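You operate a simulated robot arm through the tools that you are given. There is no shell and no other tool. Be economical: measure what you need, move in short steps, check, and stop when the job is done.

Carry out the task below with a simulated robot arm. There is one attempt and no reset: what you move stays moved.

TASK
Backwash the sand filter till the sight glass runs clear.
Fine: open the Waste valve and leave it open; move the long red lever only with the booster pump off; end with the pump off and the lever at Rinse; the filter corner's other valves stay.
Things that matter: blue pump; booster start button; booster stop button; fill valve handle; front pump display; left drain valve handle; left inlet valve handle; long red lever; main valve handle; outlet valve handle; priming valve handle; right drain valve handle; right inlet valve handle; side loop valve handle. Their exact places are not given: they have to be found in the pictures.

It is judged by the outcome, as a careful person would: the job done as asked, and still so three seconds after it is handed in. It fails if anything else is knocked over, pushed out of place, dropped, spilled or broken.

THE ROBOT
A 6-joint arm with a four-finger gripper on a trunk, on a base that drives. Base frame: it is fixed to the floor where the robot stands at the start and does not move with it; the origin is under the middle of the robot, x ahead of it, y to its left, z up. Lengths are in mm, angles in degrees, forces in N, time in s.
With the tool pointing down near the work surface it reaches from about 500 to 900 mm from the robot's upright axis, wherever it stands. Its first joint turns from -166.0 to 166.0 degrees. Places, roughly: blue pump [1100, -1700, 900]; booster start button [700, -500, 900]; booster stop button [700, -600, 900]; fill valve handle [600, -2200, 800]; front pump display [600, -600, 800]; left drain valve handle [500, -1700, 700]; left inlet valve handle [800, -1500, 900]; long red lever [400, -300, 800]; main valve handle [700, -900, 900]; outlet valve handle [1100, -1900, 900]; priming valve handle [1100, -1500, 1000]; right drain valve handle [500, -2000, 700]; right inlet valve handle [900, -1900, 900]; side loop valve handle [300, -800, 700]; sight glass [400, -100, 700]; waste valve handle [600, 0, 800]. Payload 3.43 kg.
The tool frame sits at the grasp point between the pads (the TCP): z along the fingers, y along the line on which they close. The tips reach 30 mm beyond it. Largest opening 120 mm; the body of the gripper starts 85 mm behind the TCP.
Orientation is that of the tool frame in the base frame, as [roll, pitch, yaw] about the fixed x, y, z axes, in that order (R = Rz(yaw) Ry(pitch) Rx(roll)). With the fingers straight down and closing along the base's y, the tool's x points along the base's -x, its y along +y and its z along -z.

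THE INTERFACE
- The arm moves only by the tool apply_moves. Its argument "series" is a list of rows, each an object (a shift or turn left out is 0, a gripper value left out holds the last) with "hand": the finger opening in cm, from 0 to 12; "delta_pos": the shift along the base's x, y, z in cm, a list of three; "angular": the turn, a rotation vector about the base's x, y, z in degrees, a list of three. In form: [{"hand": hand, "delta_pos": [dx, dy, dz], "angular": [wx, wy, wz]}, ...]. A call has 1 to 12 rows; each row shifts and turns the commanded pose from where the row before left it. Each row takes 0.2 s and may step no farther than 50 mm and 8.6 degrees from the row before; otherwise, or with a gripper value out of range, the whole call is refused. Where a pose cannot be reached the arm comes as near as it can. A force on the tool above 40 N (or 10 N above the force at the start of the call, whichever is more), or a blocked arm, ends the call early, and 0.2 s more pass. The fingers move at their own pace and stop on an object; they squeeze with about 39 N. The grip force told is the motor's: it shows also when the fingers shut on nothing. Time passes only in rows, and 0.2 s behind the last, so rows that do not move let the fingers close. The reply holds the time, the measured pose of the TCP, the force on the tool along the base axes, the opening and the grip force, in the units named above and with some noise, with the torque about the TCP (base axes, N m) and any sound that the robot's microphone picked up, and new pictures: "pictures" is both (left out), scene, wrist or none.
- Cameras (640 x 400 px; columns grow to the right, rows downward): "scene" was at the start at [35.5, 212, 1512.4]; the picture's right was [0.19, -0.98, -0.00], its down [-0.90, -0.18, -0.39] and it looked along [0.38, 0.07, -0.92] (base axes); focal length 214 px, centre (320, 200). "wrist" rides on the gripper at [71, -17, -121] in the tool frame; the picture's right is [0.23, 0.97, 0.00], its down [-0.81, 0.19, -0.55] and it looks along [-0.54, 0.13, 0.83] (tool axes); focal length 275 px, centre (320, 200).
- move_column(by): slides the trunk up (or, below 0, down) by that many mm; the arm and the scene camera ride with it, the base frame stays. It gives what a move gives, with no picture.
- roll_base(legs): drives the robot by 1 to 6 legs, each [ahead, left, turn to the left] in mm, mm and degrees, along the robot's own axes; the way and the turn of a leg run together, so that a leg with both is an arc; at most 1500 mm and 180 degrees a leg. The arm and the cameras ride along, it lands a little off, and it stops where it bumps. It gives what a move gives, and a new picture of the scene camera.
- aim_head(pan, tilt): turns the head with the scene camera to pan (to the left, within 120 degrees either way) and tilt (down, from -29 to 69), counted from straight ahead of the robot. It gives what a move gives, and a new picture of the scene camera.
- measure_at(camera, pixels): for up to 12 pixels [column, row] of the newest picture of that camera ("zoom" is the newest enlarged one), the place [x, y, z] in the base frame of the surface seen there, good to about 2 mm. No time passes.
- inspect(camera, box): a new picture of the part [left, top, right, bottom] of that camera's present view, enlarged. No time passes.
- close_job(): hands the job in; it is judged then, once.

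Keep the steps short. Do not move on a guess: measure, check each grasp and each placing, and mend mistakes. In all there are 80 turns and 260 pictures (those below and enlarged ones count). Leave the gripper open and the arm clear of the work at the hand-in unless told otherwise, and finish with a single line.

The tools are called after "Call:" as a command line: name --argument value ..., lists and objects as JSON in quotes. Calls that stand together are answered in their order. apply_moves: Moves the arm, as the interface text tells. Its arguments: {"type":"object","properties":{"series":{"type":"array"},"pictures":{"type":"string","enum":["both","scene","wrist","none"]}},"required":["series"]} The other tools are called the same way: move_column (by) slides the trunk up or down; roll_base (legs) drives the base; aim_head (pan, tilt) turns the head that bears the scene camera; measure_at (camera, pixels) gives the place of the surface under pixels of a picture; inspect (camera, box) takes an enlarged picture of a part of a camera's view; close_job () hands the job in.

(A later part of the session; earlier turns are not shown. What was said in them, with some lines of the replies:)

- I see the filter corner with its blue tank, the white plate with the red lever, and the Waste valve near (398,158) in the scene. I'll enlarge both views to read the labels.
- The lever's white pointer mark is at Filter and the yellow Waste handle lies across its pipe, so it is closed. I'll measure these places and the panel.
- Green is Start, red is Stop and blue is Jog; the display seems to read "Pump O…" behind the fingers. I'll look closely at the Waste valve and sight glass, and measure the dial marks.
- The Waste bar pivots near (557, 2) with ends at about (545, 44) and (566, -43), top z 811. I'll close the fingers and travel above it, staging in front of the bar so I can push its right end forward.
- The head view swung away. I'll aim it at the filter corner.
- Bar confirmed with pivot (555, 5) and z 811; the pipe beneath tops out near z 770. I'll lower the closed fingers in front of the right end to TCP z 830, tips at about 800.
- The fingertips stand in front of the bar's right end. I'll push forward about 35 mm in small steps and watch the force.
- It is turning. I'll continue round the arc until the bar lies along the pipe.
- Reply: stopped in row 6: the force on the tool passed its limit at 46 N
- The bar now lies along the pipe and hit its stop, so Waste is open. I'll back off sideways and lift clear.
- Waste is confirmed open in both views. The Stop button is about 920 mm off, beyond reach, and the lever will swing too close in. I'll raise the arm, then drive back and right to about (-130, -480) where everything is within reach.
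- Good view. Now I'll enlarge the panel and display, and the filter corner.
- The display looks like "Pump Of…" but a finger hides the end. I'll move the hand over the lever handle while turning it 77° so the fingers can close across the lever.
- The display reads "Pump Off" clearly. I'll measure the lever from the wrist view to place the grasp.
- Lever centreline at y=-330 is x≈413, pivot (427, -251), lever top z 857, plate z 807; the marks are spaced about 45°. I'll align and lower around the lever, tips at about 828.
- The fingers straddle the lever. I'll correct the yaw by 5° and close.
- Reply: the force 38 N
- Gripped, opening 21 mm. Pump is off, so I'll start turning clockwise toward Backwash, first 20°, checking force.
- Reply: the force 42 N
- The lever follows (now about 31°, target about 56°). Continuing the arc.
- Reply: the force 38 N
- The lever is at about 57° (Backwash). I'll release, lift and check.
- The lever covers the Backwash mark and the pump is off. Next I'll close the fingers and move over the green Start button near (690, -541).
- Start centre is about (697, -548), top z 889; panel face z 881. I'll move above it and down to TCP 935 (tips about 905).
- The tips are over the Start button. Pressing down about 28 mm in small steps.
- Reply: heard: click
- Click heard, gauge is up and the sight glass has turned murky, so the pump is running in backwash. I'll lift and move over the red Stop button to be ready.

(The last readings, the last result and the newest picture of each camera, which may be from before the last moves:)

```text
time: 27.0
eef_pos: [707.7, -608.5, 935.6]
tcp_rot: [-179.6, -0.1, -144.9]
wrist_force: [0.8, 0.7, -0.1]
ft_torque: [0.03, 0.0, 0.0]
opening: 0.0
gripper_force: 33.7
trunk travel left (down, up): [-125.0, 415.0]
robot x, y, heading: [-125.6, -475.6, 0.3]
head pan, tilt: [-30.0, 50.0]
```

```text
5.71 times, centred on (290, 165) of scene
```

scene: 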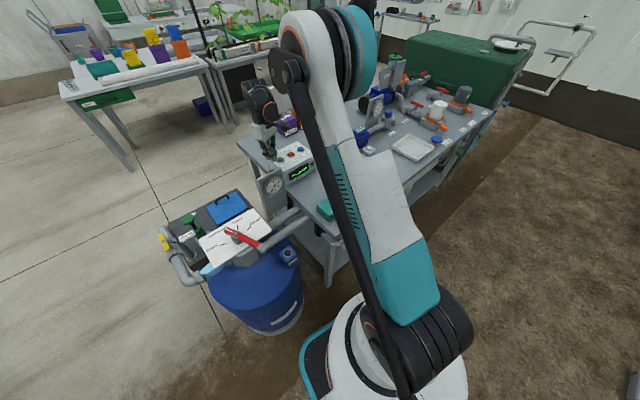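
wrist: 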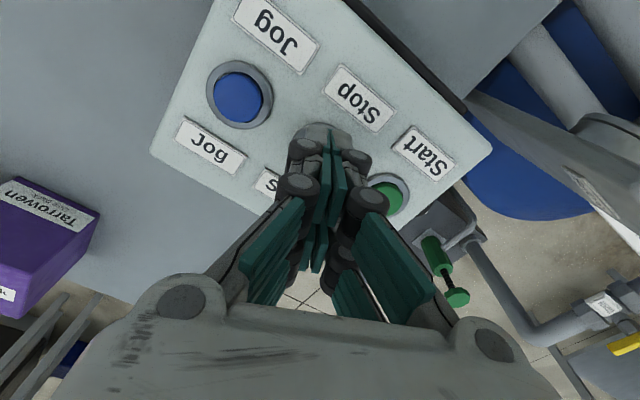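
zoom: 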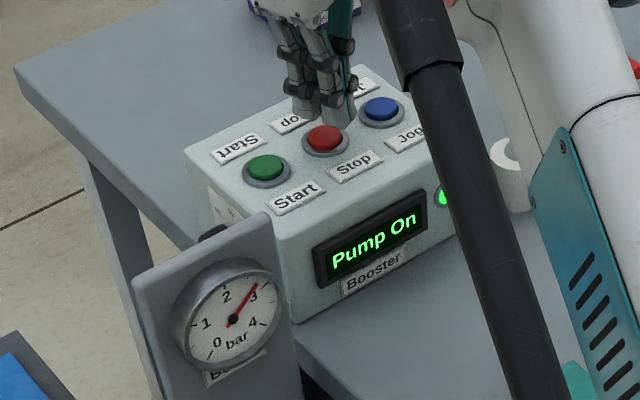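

Pump On, gauge about 2.7 bar, hand above Stop. I'll wait about 2.4 s and look at the sight glass near (212,268).

Call:
apply_moves --series '[{}, {}, {}, {}, {}, {}, {}, {}, {}, {}, {}, {}]' --pictures "none"

Call:
inspect --camera "scene" --box '[180, 240, 260, 290]'

```text
time: 29.6
eef_pos: [708.7, -608.5, 935.1]
tcp_rot: [-179.6, -0.2, -145.0]
wrist_force: [-0.5, -0.4, -1.0]
ft_torque: [0.03, 0.01, 0.02]
opening: 0.0
gripper_force: 33.7
trunk travel left (down, up): [-125.0, 415.0]
robot x, y, heading: [-127.8, -477.5, 0.3]
head pan, tilt: [-30.0, 50.0]
```

```text
8.00 times, centred on (220, 265) of scene
```

zoom: 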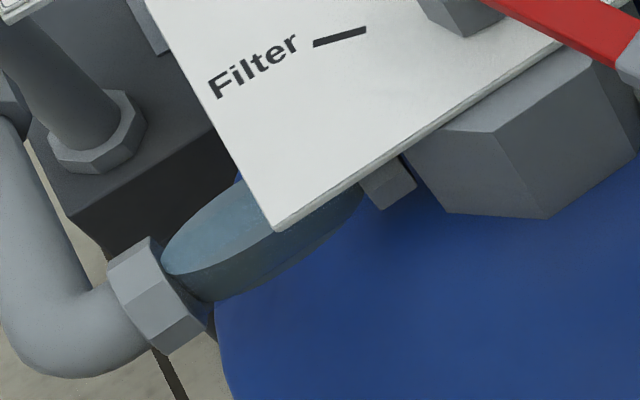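

The glass is still dull and murky. Waiting more.

Call:
apply_moves --series '[{}, {}, {}, {}, {}, {}, {}, {}, {}, {}, {}, {}]' --pictures "none"

Call:
inspect --camera "scene" --box '[180, 240, 260, 290]'

```text
time: 32.2
eef_pos: [706.9, -609.5, 935.9]
tcp_rot: [-179.5, -0.1, -145.0]
wrist_force: [-0.6, 0.3, -0.9]
ft_torque: [0.01, 0.01, 0.03]
opening: 0.0
gripper_force: 32.9
trunk travel left (down, up): [-125.0, 415.0]
robot x, y, heading: [-130.5, -482.3, 0.4]
head pan, tilt: [-30.0, 50.0]
```

```text
8.00 times, centred on (220, 265) of scene
```

zoom: 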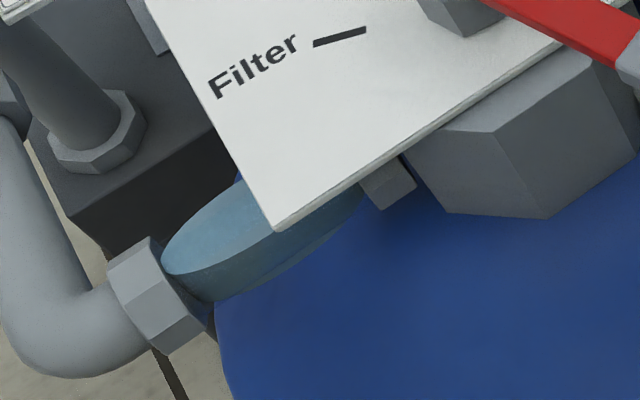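

It is clearing slowly. I'll keep waiting.

Call:
apply_moves --series '[{}, {}, {}, {}, {}, {}, {}, {}, {}, {}, {}, {}]' --pictures "none"

Call:
apply_moves --series '[{}, {}, {}, {}, {}, {}, {}, {}, {}, {}, {}, {}]' --pictures "none"

Call:
inspect --camera "scene" --box '[180, 240, 260, 290]'

```text
time: 34.8
eef_pos: [708.2, -609.4, 934.6]
tcp_rot: [-179.5, -0.1, -145.0]
wrist_force: [0.2, -1.0, 0.3]
ft_torque: [-0.01, -0.02, 0.0]
opening: 0.0
gripper_force: 33.4
trunk travel left (down, up): [-125.0, 415.0]
robot x, y, heading: [-129.6, -478.4, 0.3]
head pan, tilt: [-30.0, 50.0]
```

```text
time: 37.4
eef_pos: [707.7, -608.6, 935.1]
tcp_rot: [-179.6, -0.1, -144.9]
wrist_force: [-0.7, -1.0, 0.5]
ft_torque: [0.01, -0.01, 0.02]
opening: 0.0
gripper_force: 33.3
trunk travel left (down, up): [-125.0, 415.0]
robot x, y, heading: [-132.3, -477.0, 0.5]
head pan, tilt: [-30.0, 50.0]
```

```text
8.00 times, centred on (220, 265) of scene
```

zoom: 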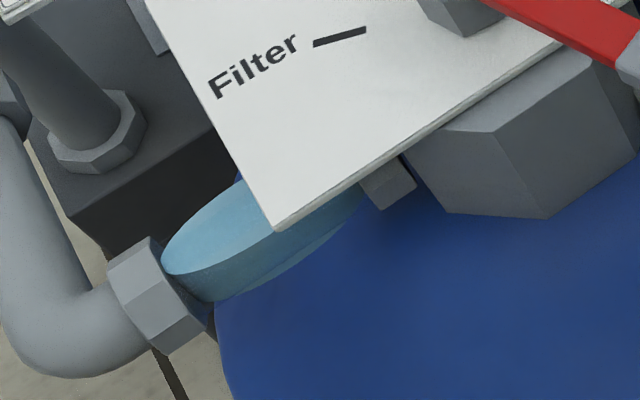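

Nearly clear. A bit longer, then compare.

Call:
apply_moves --series '[{}, {}, {}, {}, {}, {}, {}, {}, {}, {}, {}, {}]' --pictures "none"

Call:
inspect --camera "scene" --box '[180, 240, 260, 290]'

Call:
inspect --camera "scene" --box '[130, 170, 310, 320]'

```text
time: 40.0
eef_pos: [708.4, -608.8, 935.4]
tcp_rot: [-179.6, -0.1, -145.0]
wrist_force: [-1.1, -0.4, 0.1]
ft_torque: [0.03, 0.0, 0.0]
opening: 0.0
gripper_force: 33.2
trunk travel left (down, up): [-125.0, 415.0]
robot x, y, heading: [-129.4, -479.7, -0.1]
head pan, tilt: [-30.0, 50.0]
```

```text
8.00 times, centred on (220, 265) of scene
```

zoom: 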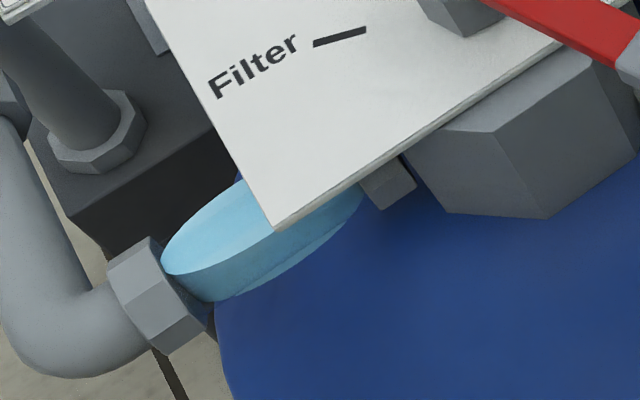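

```text
2.67 times, centred on (220, 245) of scene
```

zoom: 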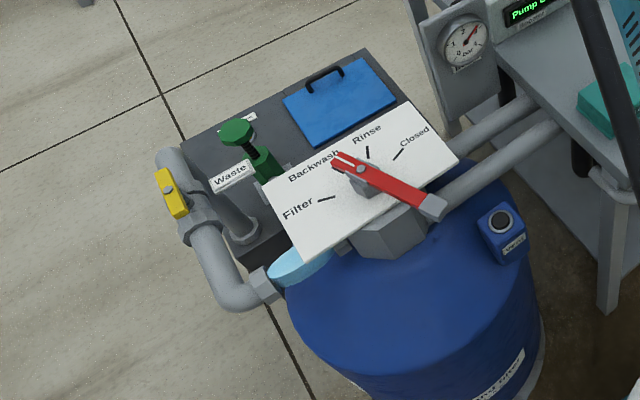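

Looks like the original clear blue. One more short wait to confirm it is steady.

Call:
apply_moves --series '[{}, {}, {}, {}, {}, {}, {}, {}, {}, {}, {}, {}]' --pictures "none"

Call:
inspect --camera "scene" --box '[180, 240, 260, 290]'

```text
time: 42.6
eef_pos: [707.5, -607.4, 935.0]
tcp_rot: [-179.6, -0.1, -144.8]
wrist_force: [0.3, -0.1, 0.8]
ft_torque: [-0.05, -0.01, -0.02]
opening: 0.1
gripper_force: 33.3
trunk travel left (down, up): [-125.0, 415.0]
robot x, y, heading: [-128.0, -481.6, 0.4]
head pan, tilt: [-30.0, 50.0]
```

```text
8.00 times, centred on (220, 265) of scene
```

zoom: 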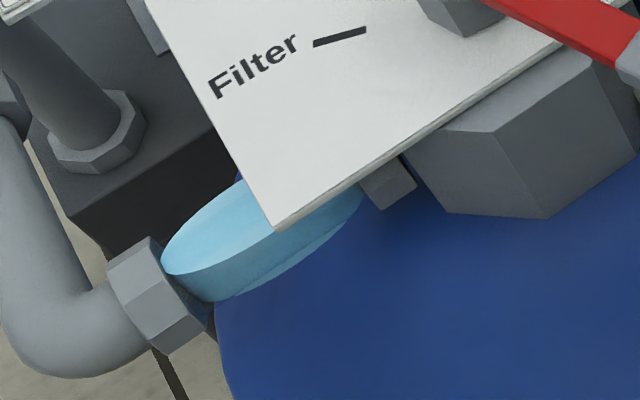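

The glass is clear and steady. Pressing Stop now and lifting afterwards.

Call:
apply_moves --series '[{"delta_pos": [0, 0, -1.0]}, {"delta_pos": [0, 0, -0.8]}, {"delta_pos": [0, 0, -0.5]}, {"delta_pos": [0, 0, -0.3]}, {"delta_pos": [0, 0, 2.6]}]' --pictures "none"

Call:
inspect --camera "scene" --box '[250, 130, 330, 200]'

```text
time: 43.8
eef_pos: [708.3, -606.4, 936.4]
tcp_rot: [-179.6, -0.2, -144.9]
wrist_force: [0.1, -0.6, 0.7]
ft_torque: [-0.01, 0.01, 0.02]
opening: 0.0
gripper_force: 33.4
trunk travel left (down, up): [-125.0, 415.0]
robot x, y, heading: [-124.2, -477.8, 0.1]
head pan, tilt: [-30.0, 50.0]
heard: click
```

```text
5.71 times, centred on (290, 165) of scene
```

zoom: 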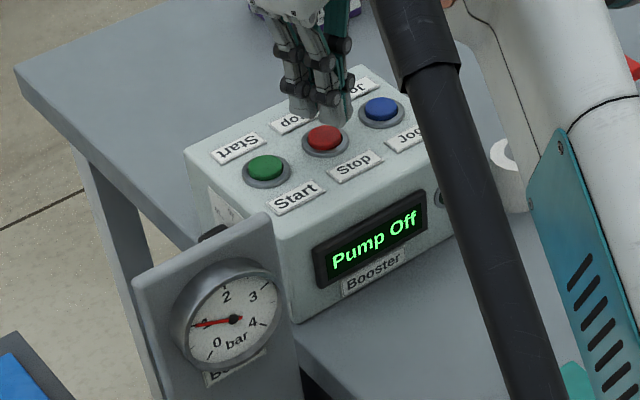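

Pump Off, gauge falling. I'll lift and return above the lever.

Call:
apply_moves --series '[{"delta_pos": [0, 0, 4]}, {"delta_pos": [0, 0, 2]}, {"delta_pos": [-3.5, 3.1, 0]}, {"delta_pos": [-3.5, 3.1, 0]}, {"delta_pos": [-3.5, 3.1, 0]}, {"delta_pos": [-3.5, 3.1, 0]}, {"delta_pos": [-3.5, 3.1, 0]}, {"delta_pos": [-3.5, 3.1, 0]}, {"delta_pos": [-3.5, 3.1, 0]}, {"delta_pos": [-3.5, 3.1, 0]}, {"delta_pos": [-3.5, 3.1, 0]}, {"delta_pos": [-3.4, 3.1, 0], "hand": 6}]' --pictures "none"

Call:
apply_moves --series '[{}]' --pictures "wrist"

Call:
inspect --camera "scene" --box '[150, 130, 330, 290]'

```text
time: 46.4
eef_pos: [359.1, -296.7, 991.9]
tcp_rot: [-179.6, -0.2, -145.0]
wrist_force: [0.8, -0.1, -0.2]
ft_torque: [0.0, -0.02, 0.01]
opening: 60.1
gripper_force: 0.3
trunk travel left (down, up): [-125.0, 415.0]
robot x, y, heading: [-129.0, -477.8, 0.3]
head pan, tilt: [-30.0, 50.0]
```

```text
time: 46.8
eef_pos: [359.5, -295.9, 991.7]
tcp_rot: [-179.6, -0.1, -144.9]
wrist_force: [-0.4, -0.4, 0.8]
ft_torque: [0.04, -0.01, -0.05]
opening: 60.0
gripper_force: 0.1
trunk travel left (down, up): [-125.0, 415.0]
robot x, y, heading: [-128.1, -479.2, 0.3]
head pan, tilt: [-30.0, 50.0]
```

wrist: 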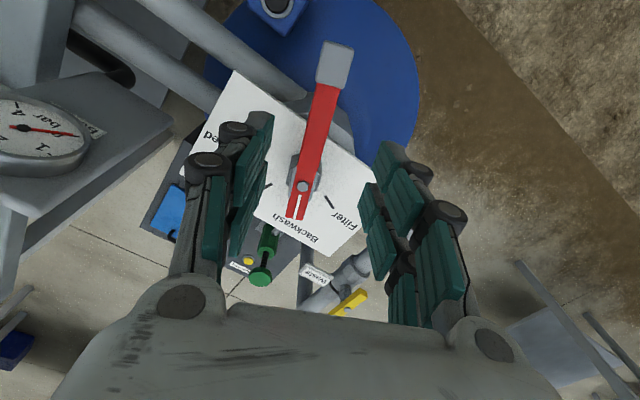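

```text
2.50 times, centred on (240, 210) of scene
```

zoom: 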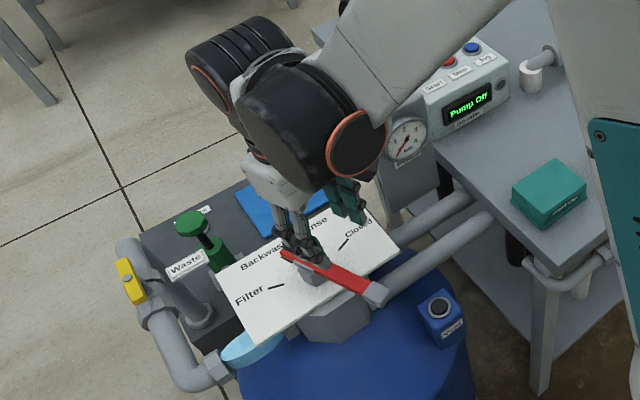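

Still "Pump Off", pressure at zero, and the pose matches the previous release. Lowering and gripping the lever again.

Call:
apply_moves --series '[{"delta_pos": [0, 0, -4]}, {"delta_pos": [0, 0, -4]}, {"delta_pos": [0, 0, -3]}, {"delta_pos": [0, 0, -2.1]}, {}, {"hand": 0}, {}, {}]' --pictures "wrist"

```text
time: 48.6
eef_pos: [361.9, -295.6, 862.2]
tcp_rot: [-179.6, -0.2, -145.0]
wrist_force: [1.4, -5.5, -6.5]
ft_torque: [-0.02, -0.25, -0.47]
opening: 21.3
gripper_force: 44.5
trunk travel left (down, up): [-125.0, 415.0]
robot x, y, heading: [-130.1, -476.3, 0.4]
head pan, tilt: [-30.0, 50.0]
```

wrist: 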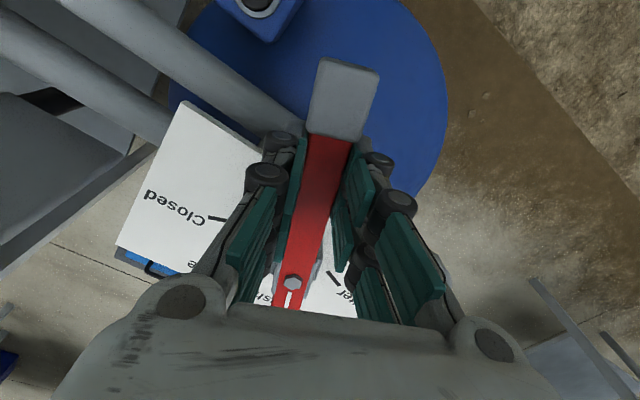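

Gripped. The lever is at about 56°. Turning 45° clockwise to Rinse, first 20°.

Call:
apply_moves --series '[{"delta_pos": [-0.37, 0.59, 0], "angular": [0, 0, -5]}, {"delta_pos": [-0.31, 0.61, 0], "angular": [0, 0, -5]}, {"delta_pos": [-0.25, 0.64, 0], "angular": [0, 0, -5]}, {"delta_pos": [-0.2, 0.66, 0], "angular": [0, 0, -5]}]' --pictures "none"

```text
time: 49.6
eef_pos: [350.6, -271.6, 864.4]
tcp_rot: [-179.6, -0.2, -165.1]
wrist_force: [-7.7, -0.9, -35.2]
ft_torque: [-0.01, 0.04, 0.03]
opening: 21.4
gripper_force: 44.7
trunk travel left (down, up): [-125.0, 415.0]
robot x, y, heading: [-126.5, -478.1, 0.2]
head pan, tilt: [-30.0, 50.0]
```

Call:
apply_moves --series '[{"delta_pos": [-0.14, 0.68, -0.1], "angular": [0, 0, -5]}, {"delta_pos": [-0.08, 0.68, 0], "angular": [0, 0, -5]}, {"delta_pos": [-0.02, 0.69, 0], "angular": [0, 0, -5]}, {"delta_pos": [0.04, 0.69, 0], "angular": [0, 0, -5]}, {"delta_pos": [0.1, 0.68, 0], "angular": [0, 0, -5]}, {}]' --pictures "wrist"

Call:
inspect --camera "scene" --box '[180, 180, 310, 270]'

```text
time: 51.0
eef_pos: [348.7, -237.3, 864.4]
tcp_rot: [-179.7, -0.1, 170.1]
wrist_force: [3.0, 16.2, 19.9]
ft_torque: [0.33, -0.09, 1.09]
opening: 21.2
gripper_force: 45.2
trunk travel left (down, up): [-125.0, 415.0]
robot x, y, heading: [-128.2, -481.1, 0.1]
head pan, tilt: [-30.0, 50.0]
```

wrist: 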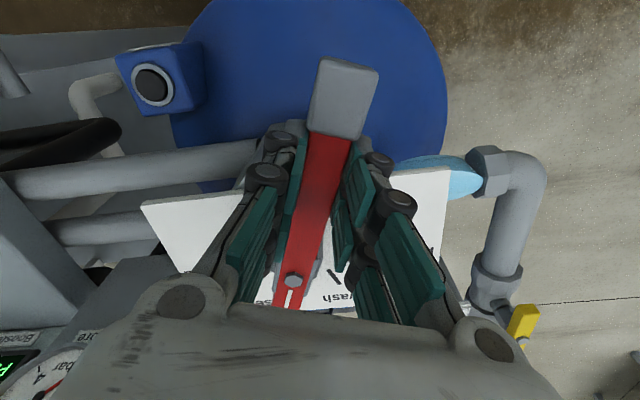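

```text
4.44 times, centred on (245, 225) of scene
```

zoom: 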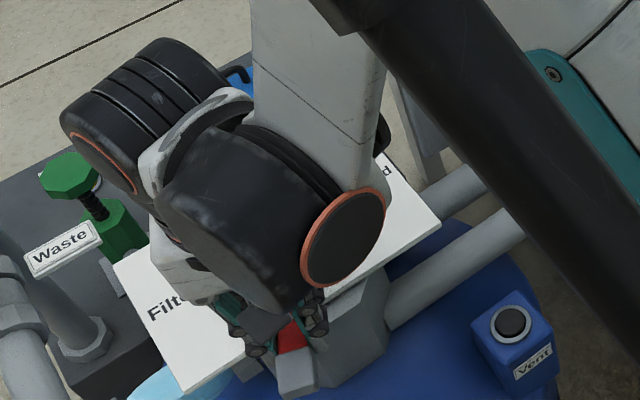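

Lever at about 100°, at Rinse. Releasing and lifting to check.

Call:
apply_moves --series '[{"hand": 7}, {}, {"delta_pos": [0, 0, 4]}, {"delta_pos": [0, 0, 4.5]}, {"delta_pos": [0, 0, 4.5]}, {"delta_pos": [0, 0, 4]}, {}]'

Call:
inspect --camera "wrist" --box '[180, 40, 420, 280]'

Call:
inspect --camera "scene" --box '[150, 130, 330, 290]'

```text
time: 52.6
eef_pos: [348.1, -238.6, 1035.7]
tcp_rot: [-179.6, -0.1, 170.1]
wrist_force: [0.2, 0.1, 0.2]
ft_torque: [0.05, 0.01, -0.04]
opening: 70.0
gripper_force: 0.0
trunk travel left (down, up): [-125.0, 415.0]
robot x, y, heading: [-129.1, -478.0, 0.3]
head pan, tilt: [-30.0, 50.0]
```

scene: 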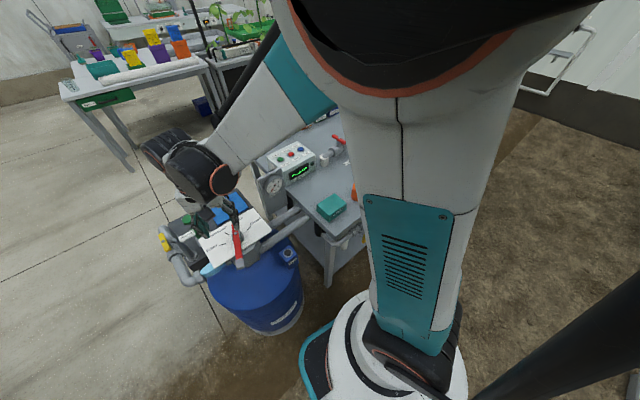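
wrist: 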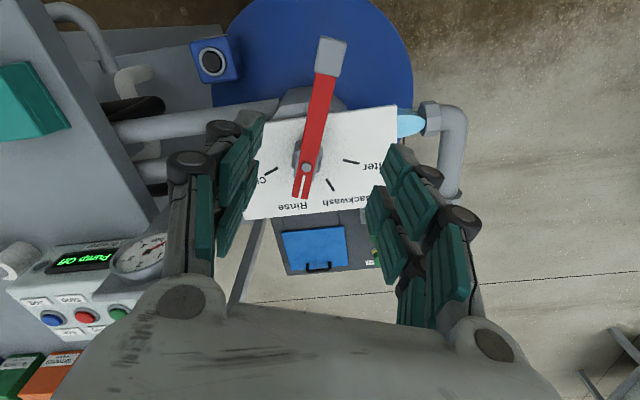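

```text
1.67 times, centred on (300, 160) of wrist
```

zoom: 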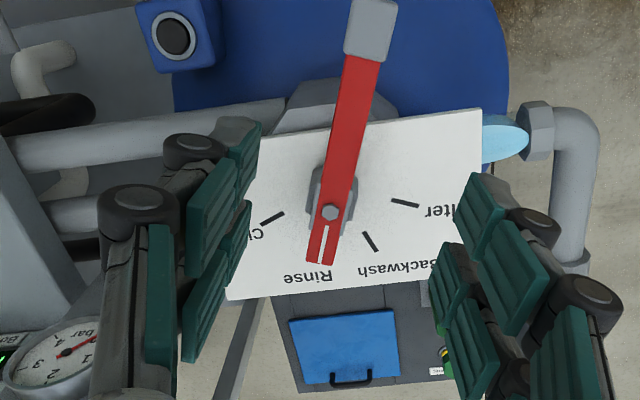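

```text
2.50 times, centred on (240, 210) of scene
```

zoom: 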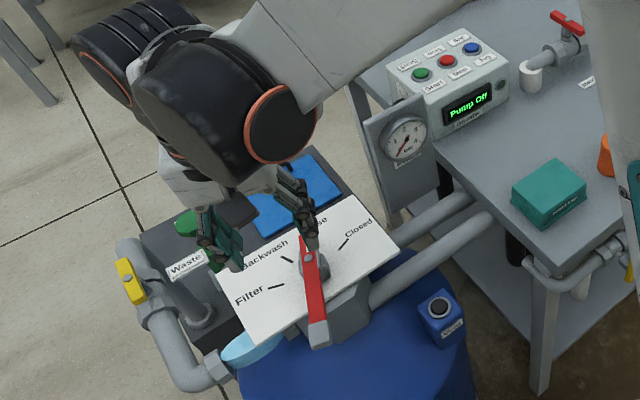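

The lever covers the Rinse mark, the display reads "Pump Off", the Waste bar lies along its pipe and the sight glass is clear. The gripper is open and above the work, so I'm handing in.

Call:
close_job

```text
The job is handed in.
```

I backwashed the sand filter until the sight glass ran clear; the pump is off, the lever is at Rinse, the Waste valve is still open, and I touched no other valve.
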